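You operate a simulated robot arm through the tools that you are given. There is no shell and no other tool. Be economical: measure what you need, move in short steps, check, and stop when the job is done.

You run a simulated two-armed robot. Do the job below in one go: nothing can be reset, and whatever is moved stays where it is left.

TASK
Open the far bench back left door, fetch the tall black box and set it on the upper shelf of the far bench back left cabinet and shut the door again. Take the dark wooden block on the counter top and put it away on the corner bench top. Put the spare case on the bench three top away on the trolley end of the store counter. Take the blue filter on the bench three top and put it away on the top of the side table. Open the window bench front left door, take the empty spool and leave it on the upper shelf of the window bench front left cabinet, then shut the door. Pull the bench three back left door open. Do these in any order. Set down upright: tall black box, spare case, blue filter.
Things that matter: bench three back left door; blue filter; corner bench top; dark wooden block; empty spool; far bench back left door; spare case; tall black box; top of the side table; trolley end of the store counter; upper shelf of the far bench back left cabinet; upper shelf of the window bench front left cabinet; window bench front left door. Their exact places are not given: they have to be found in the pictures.

It is judged by the outcome, as a careful person would: the job done as asked, and still so three seconds after it is handed in. It fails if anything else is knocked over, pushed out of place, dropped, spilled or broken.

THE ROBOT
Two 7-joint arms with two-finger parallel grippers on one trunk, on a base that drives. Base frame: it is fixed to the floor where the robot stands at the start and does not move with it; the origin is under the middle of the robot, x ahead of it, y to its left, z up. Units: mm, degrees, N and s.
The left shoulder is at the start at [20, 138, 1225], the right one opposite. With the tool pointing down near the work surface each hand reaches from about 100 to 480 mm from the robot's upright axis, wherever it stands, measured 20 degrees to its own side. Places, roughly: bench three back left door [-700, 1600, 400]; blue filter (3x5x6 cm) [0, 1500, 800]; corner bench top [-1600, -1300, 800]; dark wooden block (5x4x3 cm) [-9200, 5000, 900]; empty spool (3x3x3 cm) [-400, 1700, 800]; far bench back left door [1700, 200, 400]; spare case [750, 1750, 750]; tall black box [500, 1000, 750]; top of the side table [-7000, 4900, 800]; trolley end of the store counter [-600, 5400, 800]; upper shelf of the far bench back left cabinet [1800, 300, 400]; upper shelf of the window bench front left cabinet [-3500, 100, 400]; window bench front left door [-3400, 300, 400]. Payload 1.57 kg a hand.
The TCP of each hand is the grasp point between the finger pads, 30 mm short of the fingertips. In the tool frame z runs along the fingers and y along their closing line. Largest opening 80 mm; finger width 17, thickness 12; the body of the gripper, 40 by 82 mm, starts 80 mm behind the TCP.
Orientation is that of the tool frame in the base frame, as a unit quaternion [x, y, z, w]. With the fingers straight down and closing along the base's y, the tool's x points along the base's -x, its y along +y and its z along -z.

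THE INTERFACE
- The arms move only by the tool step_arm. It takes "left_increments", "right_increments" or both (then of equal length, played together; a hand with none holds still); each is a list of rows, each a list of 2 entries, a list of its own where there are three numbers: the shift along the tool's x, y, z in units of 20 mm (1.0 is 20 mm), then the turn, a rotation vector about the tool's x, y, z in units of 4 degrees (1.0 is 4 degrees). In form: [[[dx, dy, dz], [rx, ry, rz]], ...]. A call has 1 to 12 rows; each row shifts and turns the commanded pose from where the row before left it, along the tool's axes as they then stand. "left_fingers" and "right_fingers" are, for a hand that has rows, the opening, from 0 (shut) to 1 (fully open), set as the call begins (left out, the last holds). A call with a number of a shift or a turn outside -1 to 1 is refused whole. Each row takes 0.2 s and may step no farther than 50 mm and 8.6 degrees from the row before; otherwise, or with a gripper value out of range, the whole call is refused. A pose out of reach is approached as far as the arm can. The call stops where the force on the tool passes 40 N (or 10 N more than at its start, if that is more) or the arm is blocked; 0.2 s more then pass. The fingers move at their own pace (about 45 mm/s each) and stop on an object; they squeeze with about 28 N. The grip force told is the motor's: it shows also when the fingers shut on nothing. Time passes only in rows, and 0.2 s behind the last, so rows that do not move let the fingers close. It gives the time, the measured TCP pose, the force on the tool (base axes), the opening and the grip force at its end, in the units of the frame above (readings bear some noise), with the torque about the TCP (base axes, N m) and any sound that the robot's microphone picked up.
- Cameras (640 x 400 px; columns grow to the right, rows downward): "scene" is now at [183, 5.7, 1097.7]; the picture's right is [0.07, -1.00, 0.00], its down [-0.66, -0.04, -0.75] and it looks along [0.75, 0.05, -0.66] (base axes); focal length 296 px, centre (320, 200). "left" rides on the left gripper at [72, 7, -122] in its tool frame; the picture's right is [-0.09, 1.00, 0.00], its down [-0.84, -0.08, -0.54] and it looks along [-0.54, -0.05, 0.84] (tool axes); focal length 238 px, centre (320, 200). "right" rides on the right gripper at [72, -7, -122] in its tool frame; the picture's right is [0.09, 1.00, 0.00], its down [-0.84, 0.08, -0.54] and it looks along [-0.54, 0.05, 0.84] (tool axes); focal length 238 px, centre (320, 200).
- camera(camera): a new picture of that camera. The clock stands still meanwhile.
- move_column(by): slides the trunk up (or, below 0, down) by that many mm; the arms and the scene camera ride with it, the base frame stays. It gives what a move gives, with no picture.
- drive_base(legs): drives the robot by 1 to 6 legs, each [ahead, left, turn to the left] in mm, mm and degrees, along the robot's own axes; the way and the turn of a leg run together, so that a leg with both is an arc; at most 1500 mm and 180 degrees a leg. The arms and the cameras ride along, it lands a little off, and it stops where it bumps. It gives what a move gives.
- turn_head(pan, tilt): turns the head with the scene camera to pan (to the left, within 60 degrees either way) and tilt (down, from -29 to 69), counted from straight ahead of the robot. It gives what a move gives.
- point_at(camera, pixels): for up to 12 pixels [column, row] of the newest picture of that camera ("zoom" is the newest enlarged one), the place [x, y, z] in the base frame of the surface seen there, good to about 3 mm. The clock stands still meanwhile.
- close_up(camera, box): a new picture of the part [left, top, right, bottom] of that camera's present view, enlarged. The clock stands still meanwhile.
- sign_off(): hands the job in; it is judged then, once.

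Work in short steps. Measure before you move; look again where a grasp or a placing could have gone wrong, and mend it. You have 145 turns and 178 pictures in all, those below and enlarged ones among them. Open the grippers and draw the arms clear of the work before you hand the job in, unless the task says otherwise.

The tools are called as name(argument=value, ...) on one line, values as JSON. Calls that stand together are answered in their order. step_arm: Moves the arms, as the interface text tells. Its arguments: {"type":"object","properties":{"left_increments":{"type":"array","items":{"type":"array"}},"left_fingers":{"type":"number"},"right_increments":{"type":"array","items":{"type":"array"}},"right_fingers":{"type":"number"}},"required":[]} The other tools are called the same way: move_column (by) slides the trunk up or down; drive_base (legs) drives the base; turn_head (pan, tilt) turns the head that bears the scene camera; camera (camera) takes a picture; point_at (camera, pixels) gives the place of the surface under pixels of a picture; close_up (camera, box) takes an enlarged picture of a part of a camera's view; sign_off () hands the job in.

At the start:

```text
t: 0.0
left_tool_pos: [369.0, 158.5, 730.3]
left_tcp_rot: [0.0, 1.0, 0.0, 0.0]
left_force: [0.4, -0.1, -0.3]
left_moment: [0.01, -0.01, -0.03]
left_finger_gap: 79.9
left_finger_force: 0.1
right_tool_pos: [376.0, -144.4, 729.6]
right_tcp_rot: [-0.002, 1.0, 0.0, 0.0]
right_force: [-0.3, 0.1, 0.1]
right_moment: [0.03, 0.04, 0.02]
right_finger_gap: 80.1
right_finger_force: 0.0
trunk travel left (down, up): [-600.0, 640.0]
robot x, y, heading: [-0.5, 0.8, -0.3]
head pan, tilt: [3.9, 41.4]
```

scene: 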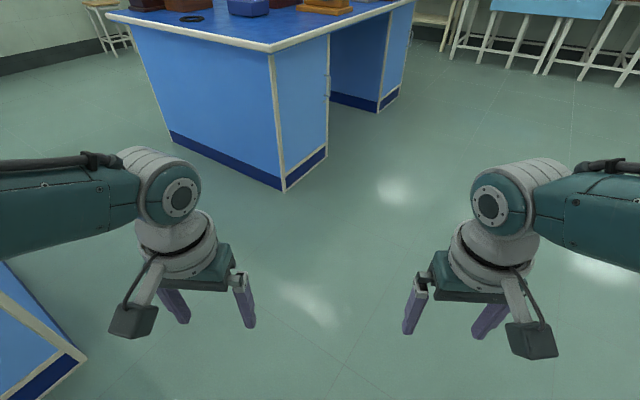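
right: 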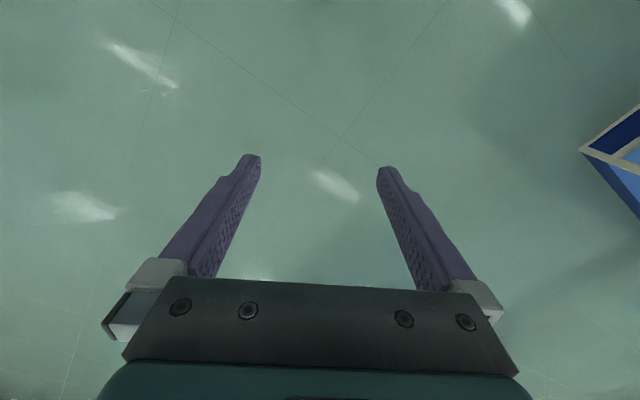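
left: 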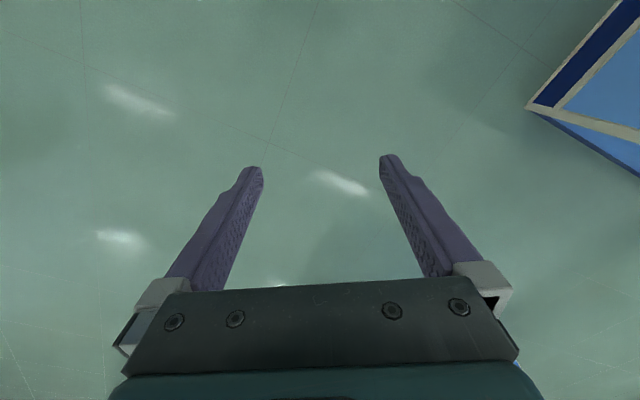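

The first picture shows a blue bench ahead; I look left and right with the head to map the room.

turn_head(pan=55, tilt=25)

camera(camera="scene")

turn_head(pan=5, tilt=20)

camera(camera="scene")

```text
t: 1.2
left_tool_pos: [370.1, 159.0, 728.9]
left_tcp_rot: [0.0, 1.0, -0.001, 0.0]
left_force: [0.1, -0.8, -0.1]
left_moment: [-0.02, -0.01, 0.01]
left_finger_gap: 79.9
left_finger_force: 0.2
right_tool_pos: [375.2, -144.9, 729.2]
right_tcp_rot: [-0.001, 1.0, 0.001, 0.0]
right_force: [0.4, 0.2, -0.6]
right_moment: [0.0, -0.03, 0.04]
right_finger_gap: 80.1
right_finger_force: 0.0
trunk travel left (down, up): [-600.0, 640.0]
robot x, y, heading: [1.5, -0.9, 0.1]
head pan, tilt: [55.0, 25.0]
```

```text
174 pictures are left
```

scene: 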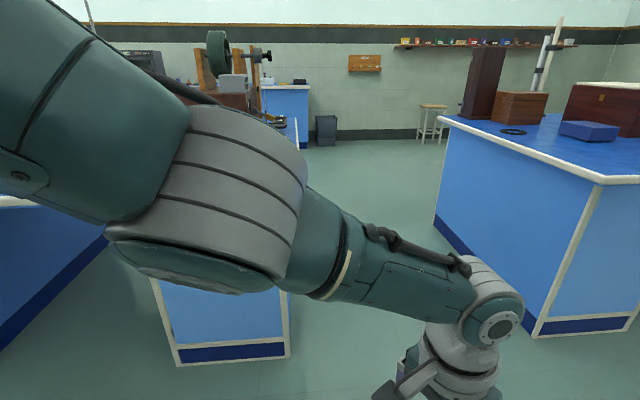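

```text
t: 2.4
left_tool_pos: [369.3, 157.6, 730.7]
left_tcp_rot: [0.0, 1.0, 0.0, 0.001]
left_force: [-0.3, 0.3, 0.1]
left_moment: [0.02, 0.02, 0.03]
left_finger_gap: 80.1
left_finger_force: 0.0
right_tool_pos: [374.8, -144.3, 729.8]
right_tcp_rot: [-0.001, 1.0, 0.0, 0.0]
right_force: [-0.4, 1.3, 0.2]
right_moment: [-0.02, -0.02, 0.0]
right_finger_gap: 79.8
right_finger_force: 0.0
trunk travel left (down, up): [-600.0, 640.0]
robot x, y, heading: [1.6, -2.1, -0.3]
head pan, tilt: [5.0, 20.0]
```

```text
173 pictures are left
```

scene: 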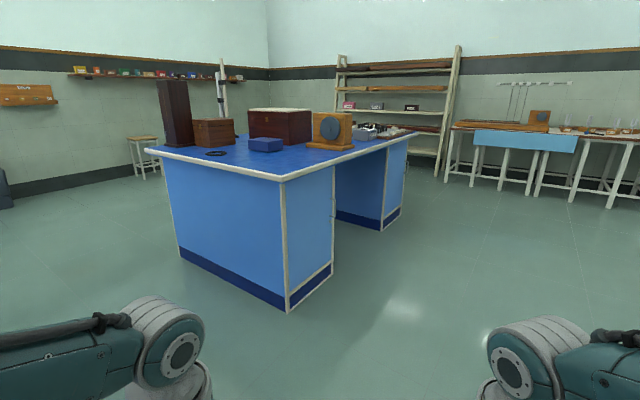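

I measure the bench ahead (corners, feet, the tall dark box at (175,110)) and zoom in on its top.

point_at(camera="scene", pixels=[[283, 178], [148, 150], [410, 133], [288, 310], [332, 270], [380, 228], [175, 110], [178, 146], [212, 143], [265, 146], [402, 205], [335, 200]])

close_up(camera="scene", box=[140, 60, 460, 260])

```text
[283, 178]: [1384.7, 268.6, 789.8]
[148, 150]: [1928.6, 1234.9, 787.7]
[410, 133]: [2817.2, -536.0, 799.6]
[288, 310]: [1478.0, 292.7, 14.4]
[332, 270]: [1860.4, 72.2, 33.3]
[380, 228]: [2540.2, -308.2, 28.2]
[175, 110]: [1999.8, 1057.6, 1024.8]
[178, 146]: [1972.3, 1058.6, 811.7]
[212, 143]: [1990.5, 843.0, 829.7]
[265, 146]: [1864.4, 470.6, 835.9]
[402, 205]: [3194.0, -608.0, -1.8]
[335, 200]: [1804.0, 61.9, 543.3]
```

```text
2.00 times, centred on (300, 160) of scene
```

zoom: 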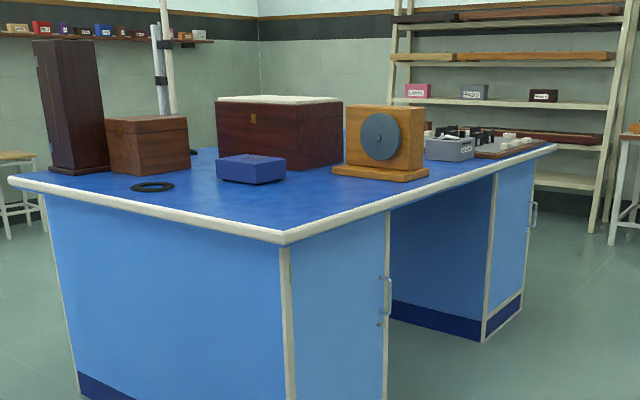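

I turn the head left again and down, to measure how near the bench on the left is before turning the base.

turn_head(pan=60, tilt=30)

camera(camera="scene")

point_at(camera="scene", pixels=[[180, 345], [300, 335], [320, 300], [315, 110], [235, 310], [20, 300], [80, 220], [250, 85]])

```text
t: 3.6
left_tool_pos: [370.5, 158.0, 729.3]
left_tcp_rot: [0.0, 1.0, 0.001, 0.0]
left_force: [0.5, -0.4, -0.5]
left_moment: [0.01, 0.0, -0.02]
left_finger_gap: 79.9
left_finger_force: 0.0
right_tool_pos: [375.5, -144.3, 730.7]
right_tcp_rot: [-0.001, 1.0, 0.001, 0.0]
right_force: [0.1, 0.9, 0.9]
right_moment: [-0.04, -0.01, 0.0]
right_finger_gap: 79.9
right_finger_force: 0.0
trunk travel left (down, up): [-600.0, 640.0]
robot x, y, heading: [2.5, -0.2, -0.0]
head pan, tilt: [60.0, 30.0]
```

```text
171 pictures are left
```

scene: 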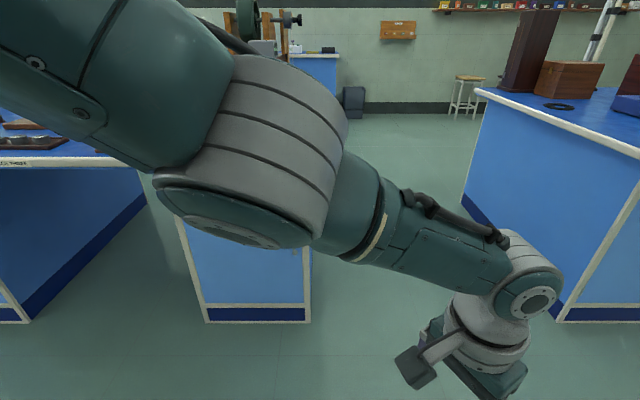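

```text
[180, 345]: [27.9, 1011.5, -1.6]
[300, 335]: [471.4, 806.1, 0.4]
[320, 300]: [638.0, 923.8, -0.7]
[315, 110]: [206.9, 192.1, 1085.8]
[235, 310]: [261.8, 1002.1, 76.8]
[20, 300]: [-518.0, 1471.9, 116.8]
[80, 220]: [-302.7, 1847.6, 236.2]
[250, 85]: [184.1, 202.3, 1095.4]
```

Bench three's front lies about 1000 mm off along heading 60°, so turning in place is safe. I turn left 60° and look at it.

drive_base(legs=[[0, 0, 60]])

turn_head(pan=0, tilt=25)

camera(camera="scene")

close_up(camera="scene", box=[160, 50, 480, 250])

```text
t: 6.7
left_tool_pos: [44.4, 400.8, 729.9]
left_tcp_rot: [-0.504, 0.864, 0.0, 0.0]
left_force: [-0.5, 0.3, 0.2]
left_moment: [0.01, 0.0, 0.01]
left_finger_gap: 79.9
left_finger_force: 0.1
right_tool_pos: [309.5, 256.0, 728.8]
right_tcp_rot: [-0.504, 0.863, 0.0, -0.001]
right_force: [0.1, 0.0, 0.1]
right_moment: [-0.01, -0.02, -0.02]
right_finger_gap: 79.8
right_finger_force: 0.0
trunk travel left (down, up): [-600.0, 640.0]
robot x, y, heading: [0.2, -1.5, 60.6]
head pan, tilt: [60.0, 30.0]
```

```text
t: 8.0
left_tool_pos: [42.8, 400.1, 729.3]
left_tcp_rot: [-0.505, 0.863, 0.0, 0.0]
left_force: [-0.2, 1.7, 0.3]
left_moment: [0.02, 0.01, 0.0]
left_finger_gap: 79.9
left_finger_force: 0.1
right_tool_pos: [310.0, 255.8, 730.4]
right_tcp_rot: [-0.504, 0.863, 0.0, 0.0]
right_force: [0.3, -0.8, -0.4]
right_moment: [0.0, 0.0, -0.01]
right_finger_gap: 80.0
right_finger_force: 0.1
trunk travel left (down, up): [-600.0, 640.0]
robot x, y, heading: [4.0, 1.1, 60.4]
head pan, tilt: [0.0, 25.0]
```

```text
170 pictures are left
```

scene: 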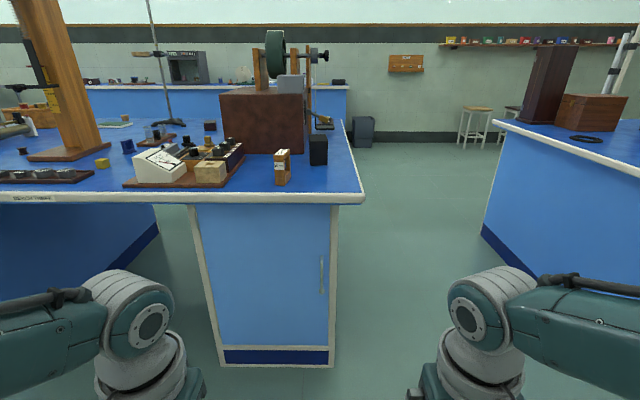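

```text
2.00 times, centred on (320, 150) of scene
```

zoom: 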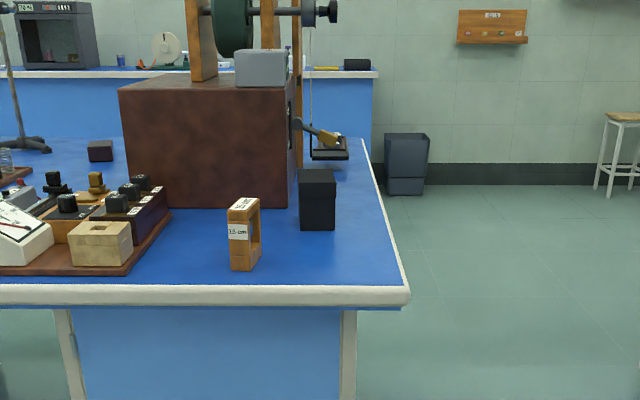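

Measuring candidates: black box (318,150), blue item (127,146), bench edges and door parts; and a zoom on the left part.

point_at(camera="scene", pixels=[[318, 150], [318, 163], [127, 146], [362, 198], [320, 275], [103, 162], [210, 125], [290, 84], [325, 122], [20, 198], [190, 200], [325, 350]])

close_up(camera="scene", box=[0, 80, 240, 230])

close_up(camera="scene", box=[220, 20, 380, 120])

turn_head(pan=40, tilt=20)

camera(camera="scene")

```text
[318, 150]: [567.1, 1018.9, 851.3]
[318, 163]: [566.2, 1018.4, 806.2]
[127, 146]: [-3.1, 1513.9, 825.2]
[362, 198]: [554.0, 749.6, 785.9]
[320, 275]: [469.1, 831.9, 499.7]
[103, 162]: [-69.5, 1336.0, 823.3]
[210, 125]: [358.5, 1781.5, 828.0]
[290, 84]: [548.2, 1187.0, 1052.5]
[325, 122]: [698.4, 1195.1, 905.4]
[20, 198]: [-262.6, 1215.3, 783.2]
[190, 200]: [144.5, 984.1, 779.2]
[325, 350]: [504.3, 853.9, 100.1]
```

```text
2.67 times, centred on (120, 155) of scene
```

zoom: 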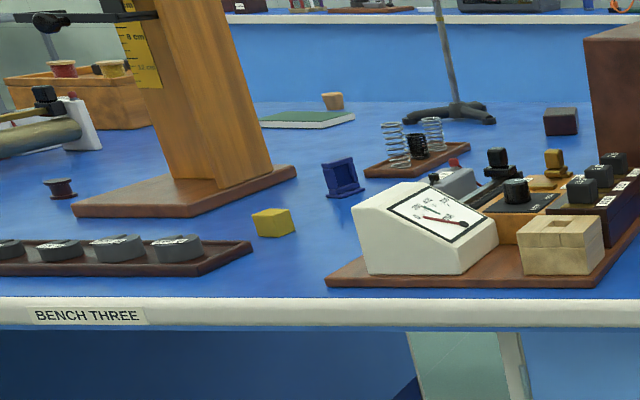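

```text
4.00 times, centred on (300, 70) of scene
```

zoom: 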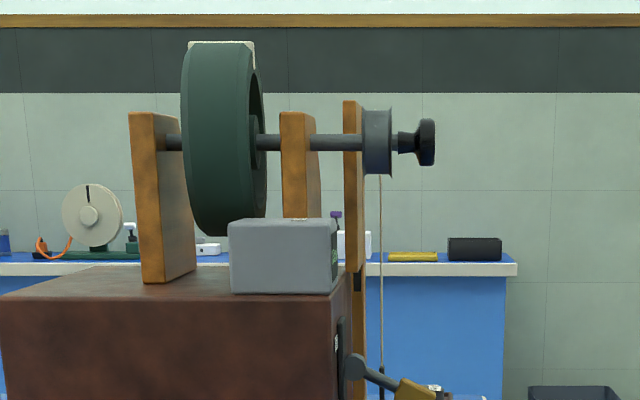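

```text
t: 9.1
left_tool_pos: [44.0, 399.6, 729.9]
left_tcp_rot: [-0.505, 0.863, 0.0, 0.0]
left_force: [-1.2, 1.0, 0.7]
left_moment: [0.0, -0.01, -0.01]
left_finger_gap: 79.8
left_finger_force: 0.2
right_tool_pos: [310.0, 256.9, 730.2]
right_tcp_rot: [-0.505, 0.863, 0.0, 0.0]
right_force: [-0.9, 0.7, 0.5]
right_moment: [0.0, -0.02, 0.01]
right_finger_gap: 80.1
right_finger_force: 0.1
trunk travel left (down, up): [-600.0, 640.0]
robot x, y, heading: [-0.8, 2.0, 60.5]
head pan, tilt: [40.0, 20.0]
```

```text
166 pictures are left
```

scene: 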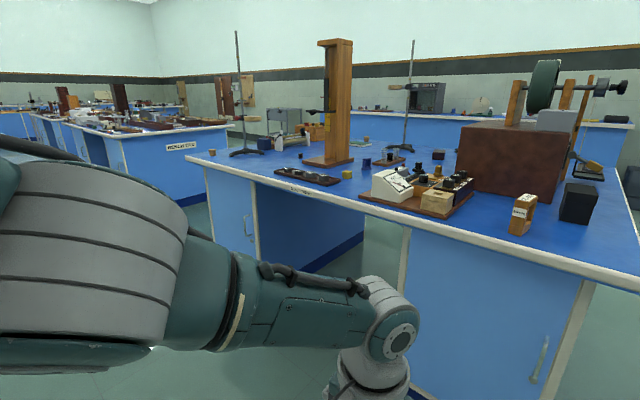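

The black box stands at (567,1019), the blue filter at (-3,1514), the spool near zoom (58,187), bench edges run at −30°. I raise the trunk a little, lift the left hand clear, and pitch the right hand to horizontal in the free space.

move_column(by=100)

step_arm(left_increments=[[[0, 0, -1], [0, 0, 0]], [[0, 0, -1], [0, 0, 0]], [[0, 0, -1], [0, 0, 0]], [[0, 0, -1], [0, 0, 0]], [[0, 0, -1], [0, 0, 0]], [[0, 0, -1], [0, 0, 0]], [[0, 0, -1], [0, 0, 0]], [[0, 0, -1], [0, 0, 0]], [[0, 0, -1], [0, 0, 0]], [[0, 0, -1], [0, 0, 0]], [[0, 0, -1], [0, 0, 0]], [[0, 0, -1], [0, 0, 0]]], right_increments=[[[-0.6, 0, 0], [0, -1, 0]], [[-0.6, 0, 0], [0, -1, 0]], [[-0.6, 0, 0], [0, -1, 0]], [[-0.6, 0, 0], [0, -1, 0]], [[-0.6, 0, 0], [0, -1, 0]], [[-0.6, 0, 0], [0, -1, 0]], [[-0.6, 0, 0], [0, -1, 0]], [[-0.6, 0, 0], [0, -1, 0]], [[-0.6, 0, 0], [0, -1, 0]], [[-0.6, 0, 0], [0, -1, 0]], [[-0.6, 0, 0], [0, -1, 0]], [[-0.6, 0, 0], [0, -1, 0]]])

step_arm(right_increments=[[[-0.6, 0, 0], [0, -1, 0]], [[-0.6, 0, 0], [0, -1, 0]], [[-0.6, 0, 0], [0, -1, 0]], [[-0.6, 0, 0], [0, -1, 0]], [[-0.6, 0, 0], [0, -1, 0]], [[-0.6, 0, 0], [0, -1, 0]], [[-0.6, 0, 0], [0, -1, 0]], [[-0.6, 0, 0], [0, -1, 0]], [[-0.6, 0, 0], [0, -1, 0]], [[-0.6, 0, 0], [0, -1, 0]], [[-0.6, 0, 0], [0, -0.5, 0]]])

turn_head(pan=0, tilt=30)

close_up(camera="scene", box=[220, 50, 420, 175])

```text
t: 10.4
left_tool_pos: [43.6, 400.3, 830.4]
left_tcp_rot: [-0.504, 0.863, 0.0, 0.001]
left_force: [-0.3, 0.8, -0.2]
left_moment: [-0.01, -0.02, 0.02]
left_finger_gap: 80.1
left_finger_force: 0.0
right_tool_pos: [310.3, 255.4, 828.8]
right_tcp_rot: [-0.504, 0.864, -0.001, 0.001]
right_force: [0.4, 0.9, 0.4]
right_moment: [0.0, 0.01, 0.02]
right_finger_gap: 80.2
right_finger_force: 0.0
trunk travel left (down, up): [-700.0, 540.0]
robot x, y, heading: [5.9, -0.3, 60.6]
head pan, tilt: [40.0, 20.0]
```

```text
t: 13.0
left_tool_pos: [42.7, 400.0, 1069.1]
left_tcp_rot: [-0.504, 0.863, 0.0, -0.001]
left_force: [-0.1, -0.3, -1.0]
left_moment: [-0.01, 0.03, -0.05]
left_finger_gap: 80.0
left_finger_force: 0.0
right_tool_pos: [373.6, 369.2, 883.0]
right_tcp_rot: [-0.461, 0.789, 0.205, 0.352]
right_force: [0.5, -0.3, -0.4]
right_moment: [-0.01, -0.02, -0.02]
right_finger_gap: 80.1
right_finger_force: 0.2
trunk travel left (down, up): [-700.0, 540.0]
robot x, y, heading: [-3.6, 1.3, 60.3]
head pan, tilt: [40.0, 20.0]
```

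```text
t: 15.4
left_tool_pos: [43.2, 400.6, 1070.3]
left_tcp_rot: [-0.504, 0.864, -0.001, 0.001]
left_force: [-0.3, 0.9, -0.4]
left_moment: [-0.02, 0.02, -0.01]
left_finger_gap: 79.8
left_finger_force: 0.1
right_tool_pos: [400.5, 406.8, 980.1]
right_tcp_rot: [-0.373, 0.647, 0.325, 0.58]
right_force: [-0.4, 0.0, 0.5]
right_moment: [-0.02, 0.0, 0.01]
right_finger_gap: 80.1
right_finger_force: 0.0
right hand out of reach, approached as far as the arm can: row 4, 5, 6, 7
trunk travel left (down, up): [-700.0, 540.0]
robot x, y, heading: [-1.8, 0.0, 60.5]
head pan, tilt: [40.0, 20.0]
```

```text
t: 16.4
left_tool_pos: [41.6, 400.2, 1069.8]
left_tcp_rot: [-0.504, 0.864, 0.0, -0.001]
left_force: [0.0, 0.2, 0.6]
left_moment: [0.0, 0.02, 0.01]
left_finger_gap: 80.1
left_finger_force: 0.0
right_tool_pos: [400.1, 405.4, 980.2]
right_tcp_rot: [-0.373, 0.648, 0.324, 0.58]
right_force: [-1.0, 0.5, -0.9]
right_moment: [-0.02, 0.01, 0.0]
right_finger_gap: 80.0
right_finger_force: 0.0
trunk travel left (down, up): [-700.0, 540.0]
robot x, y, heading: [3.2, 0.9, 60.4]
head pan, tilt: [0.0, 30.0]
```

```text
3.20 times, centred on (320, 112) of scene
```

zoom: 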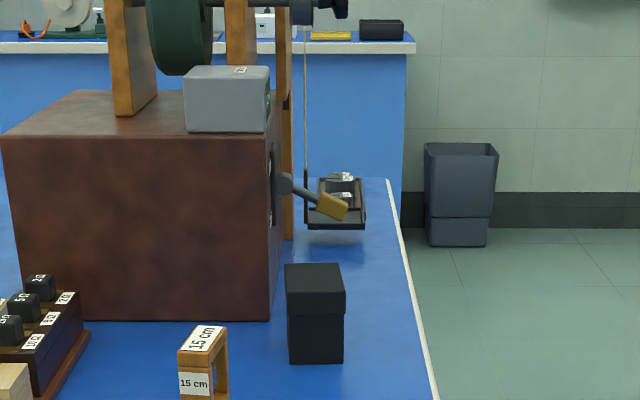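

Right hand is at 83° pitch. I measure the black box's faces: top (315,277), front edges (290,340),(343,340), and the wooden frame (225,370).

point_at(camera="zoom", pixels=[[290, 266], [338, 266], [290, 285], [341, 285], [292, 345], [340, 345], [291, 361], [226, 375], [225, 340], [268, 310], [415, 300], [342, 215]])

step_arm(right_increments=[[[0.5, 0, -0.5], [0, -0.9, 0]], [[0.5, 0, -0.5], [0, -0.8, 0]], [[0.5, 0, -0.5], [0, 0, 0]], [[0.5, 0, -0.5], [0, 0, 0]]])

```text
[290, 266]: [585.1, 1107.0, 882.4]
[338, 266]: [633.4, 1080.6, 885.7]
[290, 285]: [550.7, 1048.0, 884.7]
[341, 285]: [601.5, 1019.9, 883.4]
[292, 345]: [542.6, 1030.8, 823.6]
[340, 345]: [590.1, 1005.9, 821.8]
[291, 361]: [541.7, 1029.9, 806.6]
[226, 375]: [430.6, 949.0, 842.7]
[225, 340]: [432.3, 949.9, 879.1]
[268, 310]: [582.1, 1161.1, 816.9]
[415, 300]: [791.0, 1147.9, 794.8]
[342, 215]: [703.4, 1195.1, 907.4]
```

```text
t: 17.4
left_tool_pos: [43.3, 400.7, 1070.2]
left_tcp_rot: [-0.504, 0.864, 0.0, 0.0]
left_force: [0.4, 0.8, -0.5]
left_moment: [0.01, -0.01, -0.02]
left_finger_gap: 80.0
left_finger_force: 0.1
right_tool_pos: [361.9, 356.6, 947.8]
right_tcp_rot: [-0.353, 0.612, 0.347, 0.616]
right_force: [0.8, 0.3, 0.0]
right_moment: [-0.02, -0.01, 0.02]
right_finger_gap: 79.9
right_finger_force: 0.1
right hand out of reach, approached as far as the arm can: row 1, 2
trunk travel left (down, up): [-700.0, 540.0]
robot x, y, heading: [-2.1, -1.8, 60.4]
head pan, tilt: [0.0, 30.0]
```

Box is 57×68×94 mm, centre near (584,1047). The camera under a level hand would hit the bench top, so I pitch the right hand back to 40° below level, drive up to the bench and look.

step_arm(right_increments=[[[0, 0, 0], [0, 1, 0]], [[0, 0, 0], [0, 1, 0]], [[0, 0, 0], [0, 1, 0]], [[0, 0, 0], [0, 1, 0]], [[0, 0, 0], [0, 1, 0]], [[0, 0, 0], [0, 1, 0]], [[0, 0, 0], [0, 1, 0]], [[0, 0, 0], [0, 1, 0]], [[0, 0, 0], [0, 1, 0]], [[0, 0, 0], [0, 1, 0]]])

drive_base(legs=[[630, 160, 0]])

turn_head(pan=0, tilt=50)

camera(camera="scene")

camera(camera="right")

```text
t: 19.6
left_tool_pos: [43.2, 400.7, 1070.3]
left_tcp_rot: [-0.505, 0.863, 0.0, 0.0]
left_force: [0.3, -0.4, 0.1]
left_moment: [-0.03, 0.03, 0.03]
left_finger_gap: 80.3
left_finger_force: 0.1
right_tool_pos: [362.2, 357.3, 945.1]
right_tcp_rot: [-0.451, 0.787, 0.204, 0.37]
right_force: [-0.3, 0.0, 0.2]
right_moment: [0.02, 0.0, 0.0]
right_finger_gap: 80.0
right_finger_force: 0.2
trunk travel left (down, up): [-700.0, 540.0]
robot x, y, heading: [3.0, 3.6, 60.7]
head pan, tilt: [0.0, 30.0]
```

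```text
t: 23.3
left_tool_pos: [216.5, 1025.9, 1068.9]
left_tcp_rot: [-0.502, 0.865, -0.001, 0.001]
left_force: [0.4, -0.4, 0.2]
left_moment: [-0.04, -0.05, 0.03]
left_finger_gap: 80.0
left_finger_force: 0.1
right_tool_pos: [535.2, 979.9, 944.9]
right_tcp_rot: [-0.447, 0.788, 0.203, 0.371]
right_force: [0.5, 0.7, -0.5]
right_moment: [0.01, -0.03, 0.03]
right_finger_gap: 79.9
right_finger_force: 0.0
trunk travel left (down, up): [-700.0, 540.0]
robot x, y, heading: [170.6, 628.3, 60.1]
head pan, tilt: [0.0, 30.0]
```

```text
t: 24.1
left_tool_pos: [215.6, 1024.6, 1069.8]
left_tcp_rot: [-0.501, 0.865, 0.0, 0.0]
left_force: [0.2, 0.6, 0.6]
left_moment: [0.03, -0.02, 0.02]
left_finger_gap: 79.7
left_finger_force: 0.0
right_tool_pos: [535.8, 979.6, 945.3]
right_tcp_rot: [-0.448, 0.788, 0.203, 0.37]
right_force: [0.0, 0.6, -0.2]
right_moment: [-0.01, 0.01, -0.03]
right_finger_gap: 79.9
right_finger_force: 0.1
trunk travel left (down, up): [-700.0, 540.0]
robot x, y, heading: [172.4, 625.5, 60.5]
head pan, tilt: [0.0, 50.0]
```

```text
164 pictures are left
```

scene: 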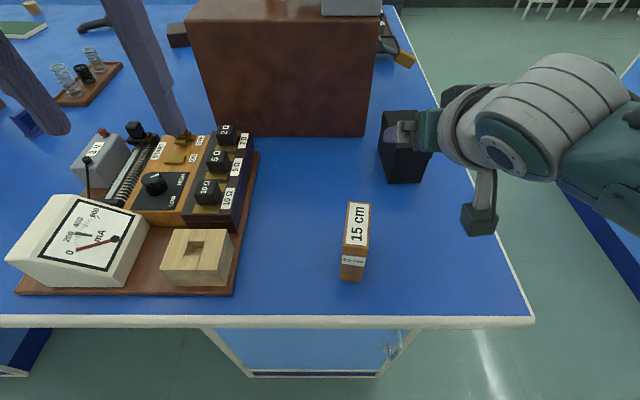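

```text
163 pictures are left
```

right: 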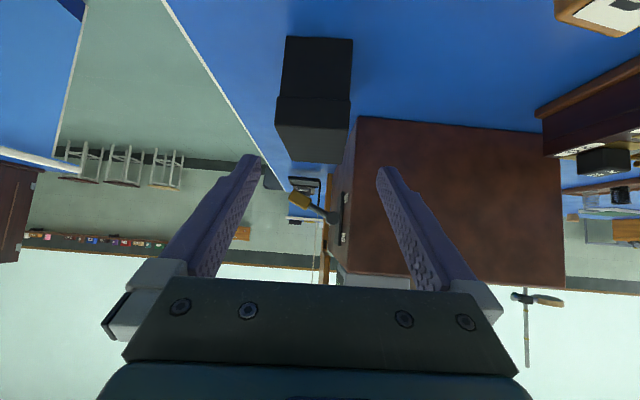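

The right picture (upside down) shows the black box at (315,95). I measure its corners from here.

point_at(camera="right", pixels=[[288, 50], [348, 50], [280, 122], [347, 125], [300, 158], [338, 160], [300, 120], [345, 90]])

point_at(camera="scene", pixels=[[383, 112], [390, 181], [424, 181], [386, 150], [362, 240], [345, 275]])

```text
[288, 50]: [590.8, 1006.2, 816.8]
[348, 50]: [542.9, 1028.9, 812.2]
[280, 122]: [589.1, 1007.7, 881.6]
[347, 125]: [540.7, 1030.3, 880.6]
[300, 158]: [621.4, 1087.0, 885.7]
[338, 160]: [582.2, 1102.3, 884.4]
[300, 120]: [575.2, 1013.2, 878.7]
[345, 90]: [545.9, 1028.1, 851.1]
```

```text
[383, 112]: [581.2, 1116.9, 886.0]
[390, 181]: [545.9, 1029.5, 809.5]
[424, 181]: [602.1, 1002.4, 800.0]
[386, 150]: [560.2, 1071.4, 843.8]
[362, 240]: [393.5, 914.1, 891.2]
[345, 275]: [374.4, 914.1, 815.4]
```

The box is turned about 5° from my heading, with its centre near (584,1058). I drive 85 mm closer, yaw the hand 5.5°, then check before lowering.

drive_base(legs=[[85, -10, 0]])

step_arm(right_increments=[[[0, 0, 0], [-0.53, 0, -0.44]], [[0, 0, 0], [-0.53, 0, -0.44]]])

camera(camera="scene")

camera(camera="right")

```text
t: 25.2
left_tool_pos: [268.3, 1093.4, 1069.5]
left_tcp_rot: [-0.501, 0.866, -0.001, -0.001]
left_force: [0.6, 0.1, 0.3]
left_moment: [-0.04, -0.02, -0.01]
left_finger_gap: 80.0
left_finger_force: 0.0
right_tool_pos: [586.6, 1048.2, 944.0]
right_tcp_rot: [-0.447, 0.788, 0.203, 0.37]
right_force: [0.3, -0.8, 0.9]
right_moment: [-0.01, -0.02, -0.01]
right_finger_gap: 79.9
right_finger_force: 0.1
trunk travel left (down, up): [-700.0, 540.0]
robot x, y, heading: [222.6, 694.7, 60.3]
head pan, tilt: [0.0, 50.0]
```

```text
t: 25.8
left_tool_pos: [268.3, 1093.1, 1070.0]
left_tcp_rot: [-0.501, 0.866, 0.0, -0.001]
left_force: [0.5, 0.0, -0.2]
left_moment: [-0.03, 0.0, -0.03]
left_finger_gap: 80.4
left_finger_force: 0.0
right_tool_pos: [586.8, 1047.8, 944.9]
right_tcp_rot: [-0.485, 0.766, 0.221, 0.36]
right_force: [-0.3, 0.1, 0.0]
right_moment: [0.01, 0.0, 0.0]
right_finger_gap: 80.1
right_finger_force: 0.0
trunk travel left (down, up): [-700.0, 540.0]
robot x, y, heading: [221.6, 690.4, 60.2]
head pan, tilt: [0.0, 50.0]
```

```text
162 pictures are left
```

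scene: 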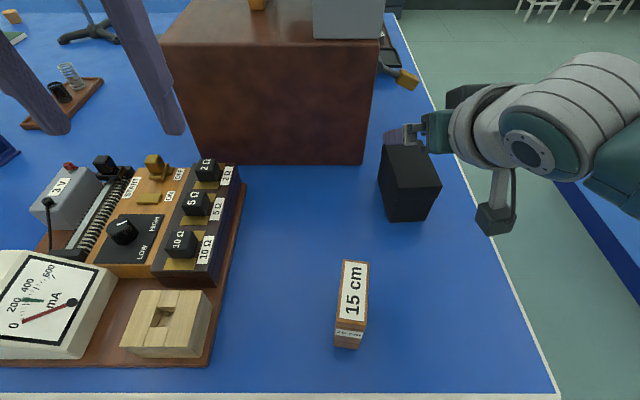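

```text
161 pictures are left
```

right: 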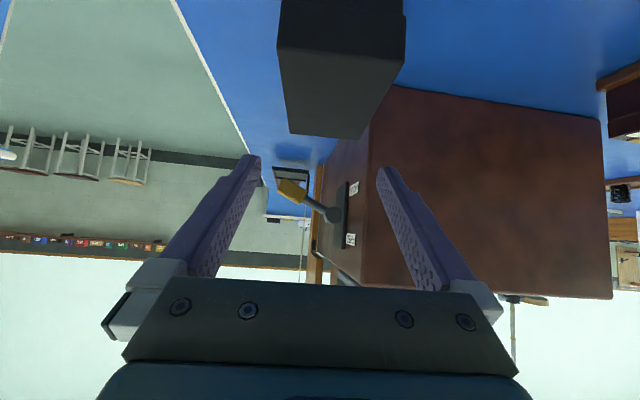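

I measure the box top corners again from this close view: (280,48), (403,55), (292,130), (366,135).

point_at(camera="right", pixels=[[283, 55], [398, 60], [294, 128], [362, 133], [335, 95], [400, 25], [285, 20]])

point_at(camera="scene", pixels=[[386, 146], [391, 194], [439, 187], [415, 190], [387, 150]])

```text
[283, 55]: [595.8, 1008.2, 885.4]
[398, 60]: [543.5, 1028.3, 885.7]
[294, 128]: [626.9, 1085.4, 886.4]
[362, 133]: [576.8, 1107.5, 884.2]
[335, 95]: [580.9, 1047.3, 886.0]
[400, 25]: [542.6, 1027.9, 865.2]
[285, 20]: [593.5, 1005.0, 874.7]
```

```text
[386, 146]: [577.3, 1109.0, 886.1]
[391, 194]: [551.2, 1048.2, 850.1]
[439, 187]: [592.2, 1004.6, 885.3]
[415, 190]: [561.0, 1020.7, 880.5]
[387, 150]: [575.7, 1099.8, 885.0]
```

The centre is (586,1057), 5 mm left of the hand; I shift, fine-yaw and lower 97 mm around the box, then close.

step_arm(right_increments=[[[0, 0.25, 0], [-0.38, 0, -0.32]], [[0.743, 0, 0.624], [0, 0, 0]], [[0.743, 0, 0.624], [0, 0, 0]], [[0.743, 0, 0.624], [0, 0, 0]], [[0.743, 0, 0.624], [0, 0, 0]], [[0.743, 0, 0.624], [0, 0, 0]]])

camera(camera="right")

camera(camera="scene")

```text
t: 27.2
left_tool_pos: [269.4, 1094.0, 1069.6]
left_tcp_rot: [-0.501, 0.866, 0.001, 0.0]
left_force: [0.0, 0.8, 0.2]
left_moment: [0.0, 0.01, -0.01]
left_finger_gap: 80.2
left_finger_force: 0.0
right_tool_pos: [595.9, 1047.8, 855.6]
right_tcp_rot: [-0.495, 0.758, 0.219, 0.364]
right_force: [1.0, 0.2, -0.3]
right_moment: [0.0, 0.0, 0.01]
right_finger_gap: 79.9
right_finger_force: 0.1
right hand out of reach, approached as far as the arm can: row 6
trunk travel left (down, up): [-700.0, 540.0]
robot x, y, heading: [220.6, 692.8, 60.2]
head pan, tilt: [0.0, 50.0]
```

```text
160 pictures are left
```

right: 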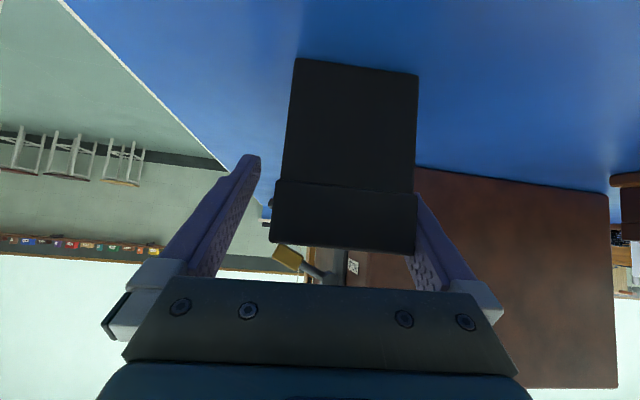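

```text
159 pictures are left
```

scene: 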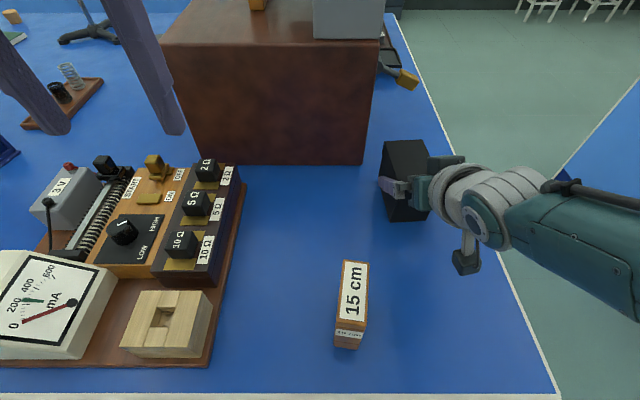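

The hand stopped 9 mm too far right because the last row was out of reach. I undo that row and lower by the trunk instead.

step_arm(right_increments=[[[-0.743, 0, -0.624], [0, 0, 0]], [[0, 0, 0], [0, 0, 0]]])

camera(camera="right")

```text
t: 27.8
left_tool_pos: [268.5, 1093.3, 1070.3]
left_tcp_rot: [-0.501, 0.866, -0.001, 0.0]
left_force: [0.1, 0.0, -0.5]
left_moment: [0.01, -0.03, -0.03]
left_finger_gap: 79.9
left_finger_force: 0.0
right_tool_pos: [581.5, 1048.4, 867.2]
right_tcp_rot: [-0.499, 0.757, 0.227, 0.355]
right_force: [0.4, -1.7, -0.7]
right_moment: [0.01, -0.03, -0.03]
right_finger_gap: 79.8
right_finger_force: 0.0
trunk travel left (down, up): [-700.0, 540.0]
robot x, y, heading: [221.6, 692.9, 59.9]
head pan, tilt: [0.0, 50.0]
```

```text
158 pictures are left
```

right: 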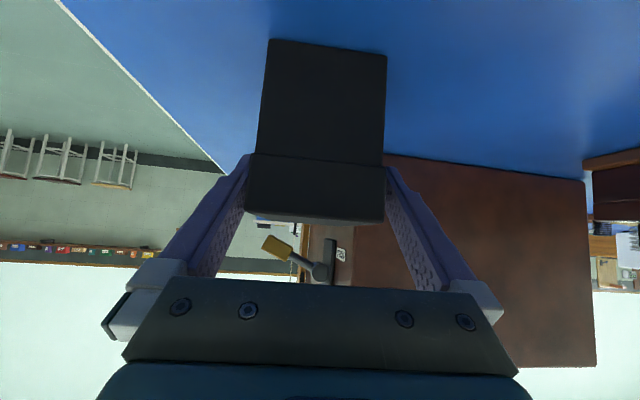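

Now centred. Lower the trunk 22 mm and close the right fingers.

move_column(by=-22)

step_arm(right_increments=[[[0, 0, 0], [0, 0, 0]], [[0, 0, 0], [0, 0, 0]], [[0, 0, 0], [0, 0, 0]], [[0, 0, 0], [0, 0, 0]]], right_fingers=0)

camera(camera="right")

```text
t: 28.5
left_tool_pos: [267.7, 1093.6, 1047.6]
left_tcp_rot: [-0.5, 0.866, 0.001, 0.0]
left_force: [0.9, -0.4, -0.2]
left_moment: [0.0, 0.01, 0.01]
left_finger_gap: 80.0
left_finger_force: 0.0
right_tool_pos: [581.9, 1048.6, 844.0]
right_tcp_rot: [-0.498, 0.758, 0.227, 0.356]
right_force: [-0.5, -0.4, -0.2]
right_moment: [0.01, -0.01, 0.0]
right_finger_gap: 79.9
right_finger_force: 0.1
trunk travel left (down, up): [-678.0, 562.0]
robot x, y, heading: [216.1, 694.7, 60.2]
head pan, tilt: [0.0, 50.0]
```

```text
t: 29.5
left_tool_pos: [267.0, 1092.7, 1047.7]
left_tcp_rot: [-0.502, 0.865, 0.0, -0.001]
left_force: [-0.8, 0.3, 0.5]
left_moment: [0.0, 0.02, -0.01]
left_finger_gap: 79.7
left_finger_force: 0.0
right_tool_pos: [582.2, 1049.8, 845.4]
right_tcp_rot: [-0.498, 0.758, 0.227, 0.355]
right_force: [1.0, -1.3, 1.6]
right_moment: [-0.02, 0.06, -0.03]
right_finger_gap: 59.9
right_finger_force: 28.0
trunk travel left (down, up): [-678.0, 562.0]
robot x, y, heading: [217.8, 698.1, 59.8]
head pan, tilt: [0.0, 50.0]
```

```text
157 pictures are left
```

right: 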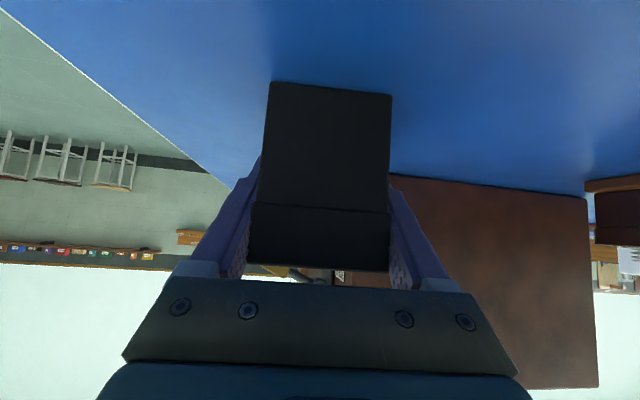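

Gripped (59.9 mm, 28 N). I lift with the trunk, back off and drive right to stand in front of the far bench's door.

move_column(by=120)

drive_base(legs=[[-330, 0, 0], [0, -1450, 0]])

turn_head(pan=0, tilt=45)

camera(camera="scene")

camera(camera="right")

```text
t: 31.0
left_tool_pos: [268.2, 1092.6, 1167.9]
left_tcp_rot: [-0.501, 0.865, -0.001, -0.001]
left_force: [1.2, 0.9, 0.3]
left_moment: [-0.01, -0.01, -0.01]
left_finger_gap: 80.0
left_finger_force: 0.0
right_tool_pos: [581.8, 1047.7, 965.1]
right_tcp_rot: [-0.497, 0.758, 0.227, 0.355]
right_force: [-0.3, 0.3, -1.6]
right_moment: [0.0, 0.03, -0.05]
right_finger_gap: 59.8
right_finger_force: 28.0
trunk travel left (down, up): [-798.0, 442.0]
robot x, y, heading: [222.8, 695.1, 60.2]
head pan, tilt: [0.0, 50.0]
```

```text
t: 40.0
left_tool_pos: [1360.8, 84.0, 1167.5]
left_tcp_rot: [-0.504, 0.864, 0.0, -0.001]
left_force: [-0.1, 0.1, -0.1]
left_moment: [-0.01, 0.0, -0.01]
left_finger_gap: 80.2
left_finger_force: 0.0
right_tool_pos: [1674.5, 41.8, 964.8]
right_tcp_rot: [-0.501, 0.756, 0.228, 0.355]
right_force: [0.6, 0.7, -2.3]
right_moment: [-0.03, 0.02, -0.01]
right_finger_gap: 59.8
right_finger_force: 28.2
trunk travel left (down, up): [-798.0, 442.0]
robot x, y, heading: [1318.4, -317.5, 60.6]
head pan, tilt: [0.0, 50.0]
```

```text
t: 40.6
left_tool_pos: [1360.6, 84.1, 1169.2]
left_tcp_rot: [-0.504, 0.864, 0.0, -0.001]
left_force: [1.3, -0.5, -0.8]
left_moment: [0.01, -0.04, 0.01]
left_finger_gap: 80.0
left_finger_force: 0.1
right_tool_pos: [1674.3, 42.9, 964.5]
right_tcp_rot: [-0.501, 0.756, 0.228, 0.353]
right_force: [0.3, 0.3, -1.0]
right_moment: [-0.01, 0.01, 0.01]
right_finger_gap: 59.9
right_finger_force: 28.0
trunk travel left (down, up): [-798.0, 442.0]
robot x, y, heading: [1321.6, -318.0, 60.3]
head pan, tilt: [0.0, 45.0]
```

```text
156 pictures are left
```

scene: 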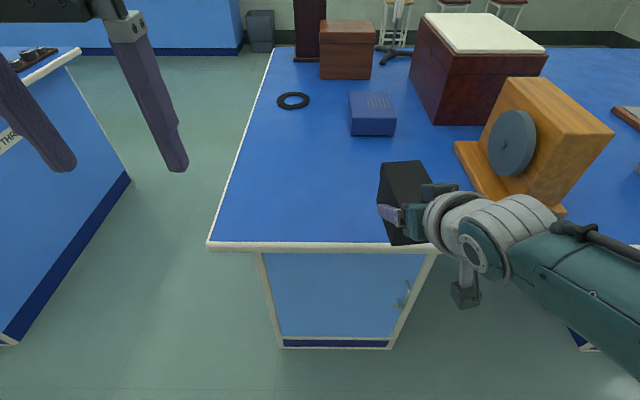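

```text
155 pictures are left
```

right: 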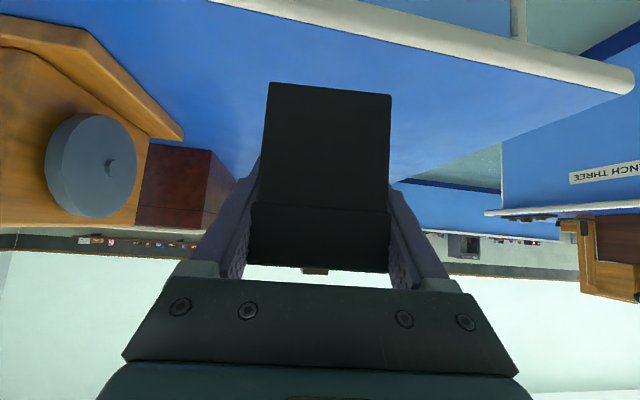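

I measure the door: handle (402,296), hinge edge (272,300), latch edge (425,265), bottom.

point_at(camera="scene", pixels=[[408, 286], [398, 304], [402, 296], [265, 265], [280, 343], [388, 343], [424, 262], [330, 300], [215, 246]])

close_up(camera="scene", box=[240, 230, 460, 367])

```text
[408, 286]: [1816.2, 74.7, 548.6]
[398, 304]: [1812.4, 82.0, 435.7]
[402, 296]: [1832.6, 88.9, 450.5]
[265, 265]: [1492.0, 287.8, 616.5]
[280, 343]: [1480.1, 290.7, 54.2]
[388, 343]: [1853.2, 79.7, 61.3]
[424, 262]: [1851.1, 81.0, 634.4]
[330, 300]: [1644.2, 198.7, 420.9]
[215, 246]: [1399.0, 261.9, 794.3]
```

```text
2.91 times, centred on (350, 298) of scene
```

zoom: 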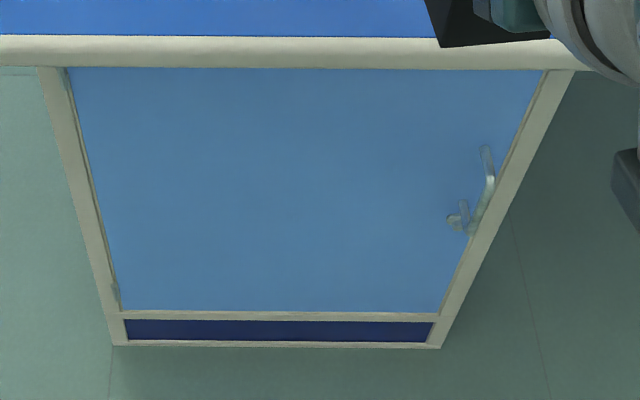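

Handle bar at about (1814,78), z 435–550; hinge on the left. I back off and move right so the left hand lines up with the handle, retract the right hand with the box and pitch the left hand level.

drive_base(legs=[[-160, 0, 0], [0, -385, 0]])

step_arm(left_increments=[[[-0.4, 0, 0], [0, -1, 0]], [[-0.4, 0, 0], [0, -1, 0]], [[-0.4, 0, 0], [0, -1, 0]], [[-0.4, 0, 0], [0, -1, 0]], [[-0.4, 0, 0], [0, -1, 0]], [[-0.4, 0, 0], [0, -1, 0]], [[-0.4, 0, 0], [0, -1, 0]], [[-0.4, 0, 0], [0, -1, 0]], [[-0.4, 0, 0], [0, -1, 0]], [[-0.4, 0, 0], [0, -1, 0]], [[-0.4, 0, 0], [0, -1, 0]], [[-0.4, 0, 0], [0, -1, 0]]], right_increments=[[[0.322, 0, -0.383], [0, 0, 0]], [[0.322, 0, -0.383], [0, 0, 0]], [[0.322, 0, -0.383], [0, 0, 0]], [[0.322, 0, -0.383], [0, 0, 0]], [[0.322, 0, -0.383], [0, 0, 0]], [[0.322, 0, -0.383], [0, 0, 0]], [[0.322, 0, -0.383], [0, 0, 0]], [[0.322, 0, -0.383], [0, 0, 0]], [[0.322, 0, -0.383], [0, 0, 0]], [[0.322, 0, -0.383], [0, 0, 0]], [[0.322, 0, -0.383], [0, 0, 0]], [[0.322, 0, -0.383], [0, 0, 0]]])

step_arm(left_increments=[[[0, 0, 0.3], [0, -1, 0]], [[0, 0, 0.3], [0, -1, 0]], [[0, 0, 0.3], [0, -1, 0]], [[0, 0, 0.3], [0, -1, 0]], [[0, 0, 0.3], [0, -1, 0]], [[0, 0, 0.3], [0, -1, 0]], [[0, 0, 0.3], [0, -1, 0]], [[0, 0, 0.3], [0, -1, 0]], [[0, 0, 0.3], [0, -1, 0]], [[0, 0, 0.3], [0, -1, 0]], [[0, 0, 0.3], [0, -0.5, 0]]])

```text
t: 44.1
left_tool_pos: [1615.3, -241.4, 1167.0]
left_tcp_rot: [-0.504, 0.863, 0.0, 0.0]
left_force: [0.5, 0.1, 0.3]
left_moment: [0.03, -0.01, 0.01]
left_finger_gap: 80.0
left_finger_force: 0.2
right_tool_pos: [1927.9, -283.9, 964.5]
right_tcp_rot: [-0.501, 0.756, 0.228, 0.354]
right_force: [-0.2, -0.4, -1.6]
right_moment: [-0.03, 0.01, 0.0]
right_finger_gap: 59.7
right_finger_force: 28.2
trunk travel left (down, up): [-798.0, 442.0]
robot x, y, heading: [1574.7, -640.4, 60.4]
head pan, tilt: [0.0, 45.0]
```

```text
t: 46.7
left_tool_pos: [1657.2, -166.9, 1202.4]
left_tcp_rot: [-0.461, 0.788, 0.206, 0.352]
left_force: [-1.3, 0.2, 0.0]
left_moment: [-0.02, -0.02, 0.01]
left_finger_gap: 79.9
left_finger_force: 0.1
right_tool_pos: [1881.4, -394.5, 965.2]
right_tcp_rot: [-0.501, 0.756, 0.228, 0.354]
right_force: [0.8, -0.4, -1.3]
right_moment: [-0.05, 0.01, -0.01]
right_finger_gap: 59.8
right_finger_force: 28.1
trunk travel left (down, up): [-798.0, 442.0]
robot x, y, heading: [1572.6, -642.9, 60.8]
head pan, tilt: [0.0, 45.0]
```

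```text
t: 49.1
left_tool_pos: [1688.1, -114.5, 1176.9]
left_tcp_rot: [-0.357, 0.612, 0.356, 0.609]
left_force: [0.3, -0.3, -0.2]
left_moment: [0.01, 0.02, -0.02]
left_finger_gap: 79.8
left_finger_force: 0.1
right_tool_pos: [1880.9, -394.0, 966.0]
right_tcp_rot: [-0.501, 0.756, 0.228, 0.355]
right_force: [0.0, -0.6, -1.9]
right_moment: [-0.04, 0.01, 0.01]
right_finger_gap: 59.6
right_finger_force: 28.2
trunk travel left (down, up): [-798.0, 442.0]
robot x, y, heading: [1572.5, -646.9, 60.7]
head pan, tilt: [0.0, 45.0]
```

The left hand is level at u≈1519 against the handle's 1532. Lower the trunk 680 mm and look with both cameras.

move_column(by=-680)

turn_head(pan=5, tilt=10)

camera(camera="scene")

camera(camera="left")

```text
refused: -680 is not a number from -400 to 400
```

```text
t: 50.1
left_tool_pos: [1687.2, -113.9, 1177.4]
left_tcp_rot: [-0.357, 0.611, 0.357, 0.61]
left_force: [-1.0, 0.4, 0.2]
left_moment: [-0.02, 0.0, 0.01]
left_finger_gap: 80.1
left_finger_force: 0.1
right_tool_pos: [1880.4, -392.9, 965.0]
right_tcp_rot: [-0.501, 0.756, 0.228, 0.354]
right_force: [0.3, -0.3, -0.7]
right_moment: [-0.03, -0.02, -0.03]
right_finger_gap: 59.7
right_finger_force: 27.8
trunk travel left (down, up): [-798.0, 442.0]
robot x, y, heading: [1573.2, -642.1, 60.6]
head pan, tilt: [5.0, 10.0]
```

```text
153 pictures are left
```

scene: 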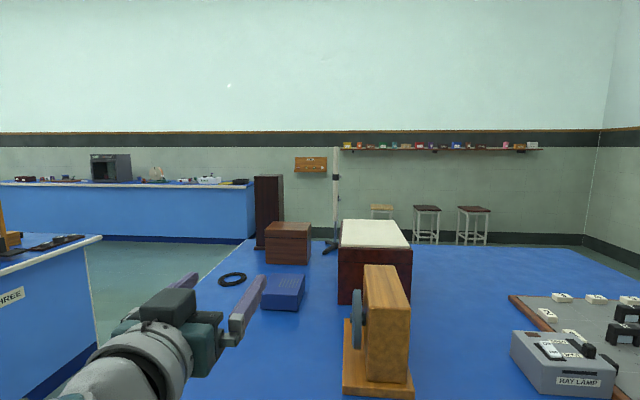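

```text
152 pictures are left
```

left: 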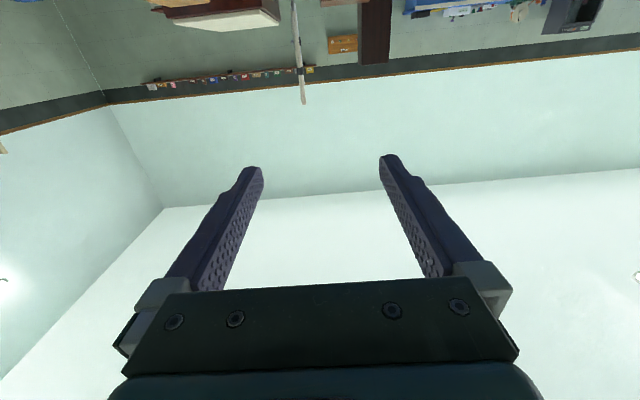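

The trunk moves at most 400 mm per call; I lower it in two calls.

move_column(by=-400)

move_column(by=-280)

camera(camera="scene")

camera(camera="left")

```text
t: 53.9
left_tool_pos: [1686.1, -114.6, 777.4]
left_tcp_rot: [-0.357, 0.611, 0.357, 0.61]
left_force: [0.8, 0.5, 0.4]
left_moment: [-0.02, 0.02, 0.0]
left_finger_gap: 79.9
left_finger_force: 0.1
right_tool_pos: [1880.9, -395.6, 565.2]
right_tcp_rot: [-0.501, 0.756, 0.228, 0.354]
right_force: [-1.1, 0.0, -0.3]
right_moment: [0.01, 0.02, 0.0]
right_finger_gap: 60.0
right_finger_force: 27.7
trunk travel left (down, up): [-398.0, 842.0]
robot x, y, heading: [1572.2, -642.4, 60.6]
head pan, tilt: [5.0, 10.0]
```

```text
t: 56.7
left_tool_pos: [1686.8, -115.3, 497.0]
left_tcp_rot: [-0.357, 0.611, 0.357, 0.61]
left_force: [-0.9, -0.1, 0.2]
left_moment: [-0.04, -0.01, 0.02]
left_finger_gap: 79.9
left_finger_force: 0.1
right_tool_pos: [1879.8, -394.3, 286.0]
right_tcp_rot: [-0.501, 0.756, 0.228, 0.354]
right_force: [-0.6, -1.2, -1.3]
right_moment: [-0.03, -0.02, -0.01]
right_finger_gap: 59.7
right_finger_force: 27.9
trunk travel left (down, up): [-118.0, 1122.0]
robot x, y, heading: [1568.4, -642.8, 60.5]
head pan, tilt: [5.0, 10.0]
```

```text
151 pictures are left
```

scene: 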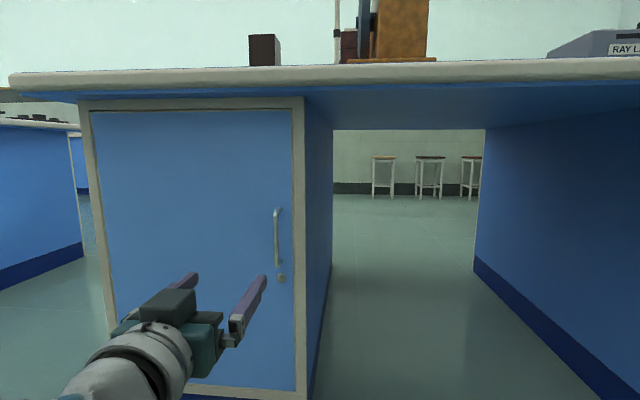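

```text
150 pictures are left
```

left: 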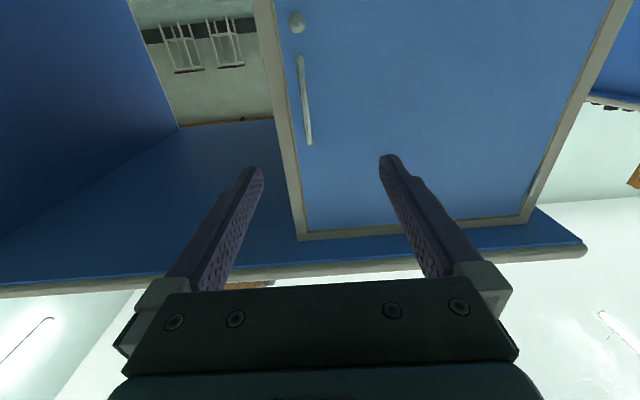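

Clear view: handle at (276,237), knob below at (281,279). I measure them plus the frame.

point_at(camera="scene", pixels=[[276, 213], [276, 237], [276, 258], [281, 279], [268, 237], [290, 237], [298, 237], [95, 237], [92, 130], [110, 300]])

point_at(camera="left", pixels=[[301, 70], [306, 110], [309, 140], [297, 22]])

```text
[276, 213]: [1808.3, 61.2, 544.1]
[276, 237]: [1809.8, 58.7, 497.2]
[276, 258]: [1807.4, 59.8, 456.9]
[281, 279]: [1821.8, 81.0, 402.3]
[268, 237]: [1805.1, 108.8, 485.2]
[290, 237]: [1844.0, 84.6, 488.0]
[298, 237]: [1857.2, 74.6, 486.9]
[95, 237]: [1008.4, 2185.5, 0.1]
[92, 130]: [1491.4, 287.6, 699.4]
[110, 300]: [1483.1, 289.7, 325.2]
```

```text
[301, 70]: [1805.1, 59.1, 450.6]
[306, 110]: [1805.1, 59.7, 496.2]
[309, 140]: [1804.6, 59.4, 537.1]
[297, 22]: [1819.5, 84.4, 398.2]
```

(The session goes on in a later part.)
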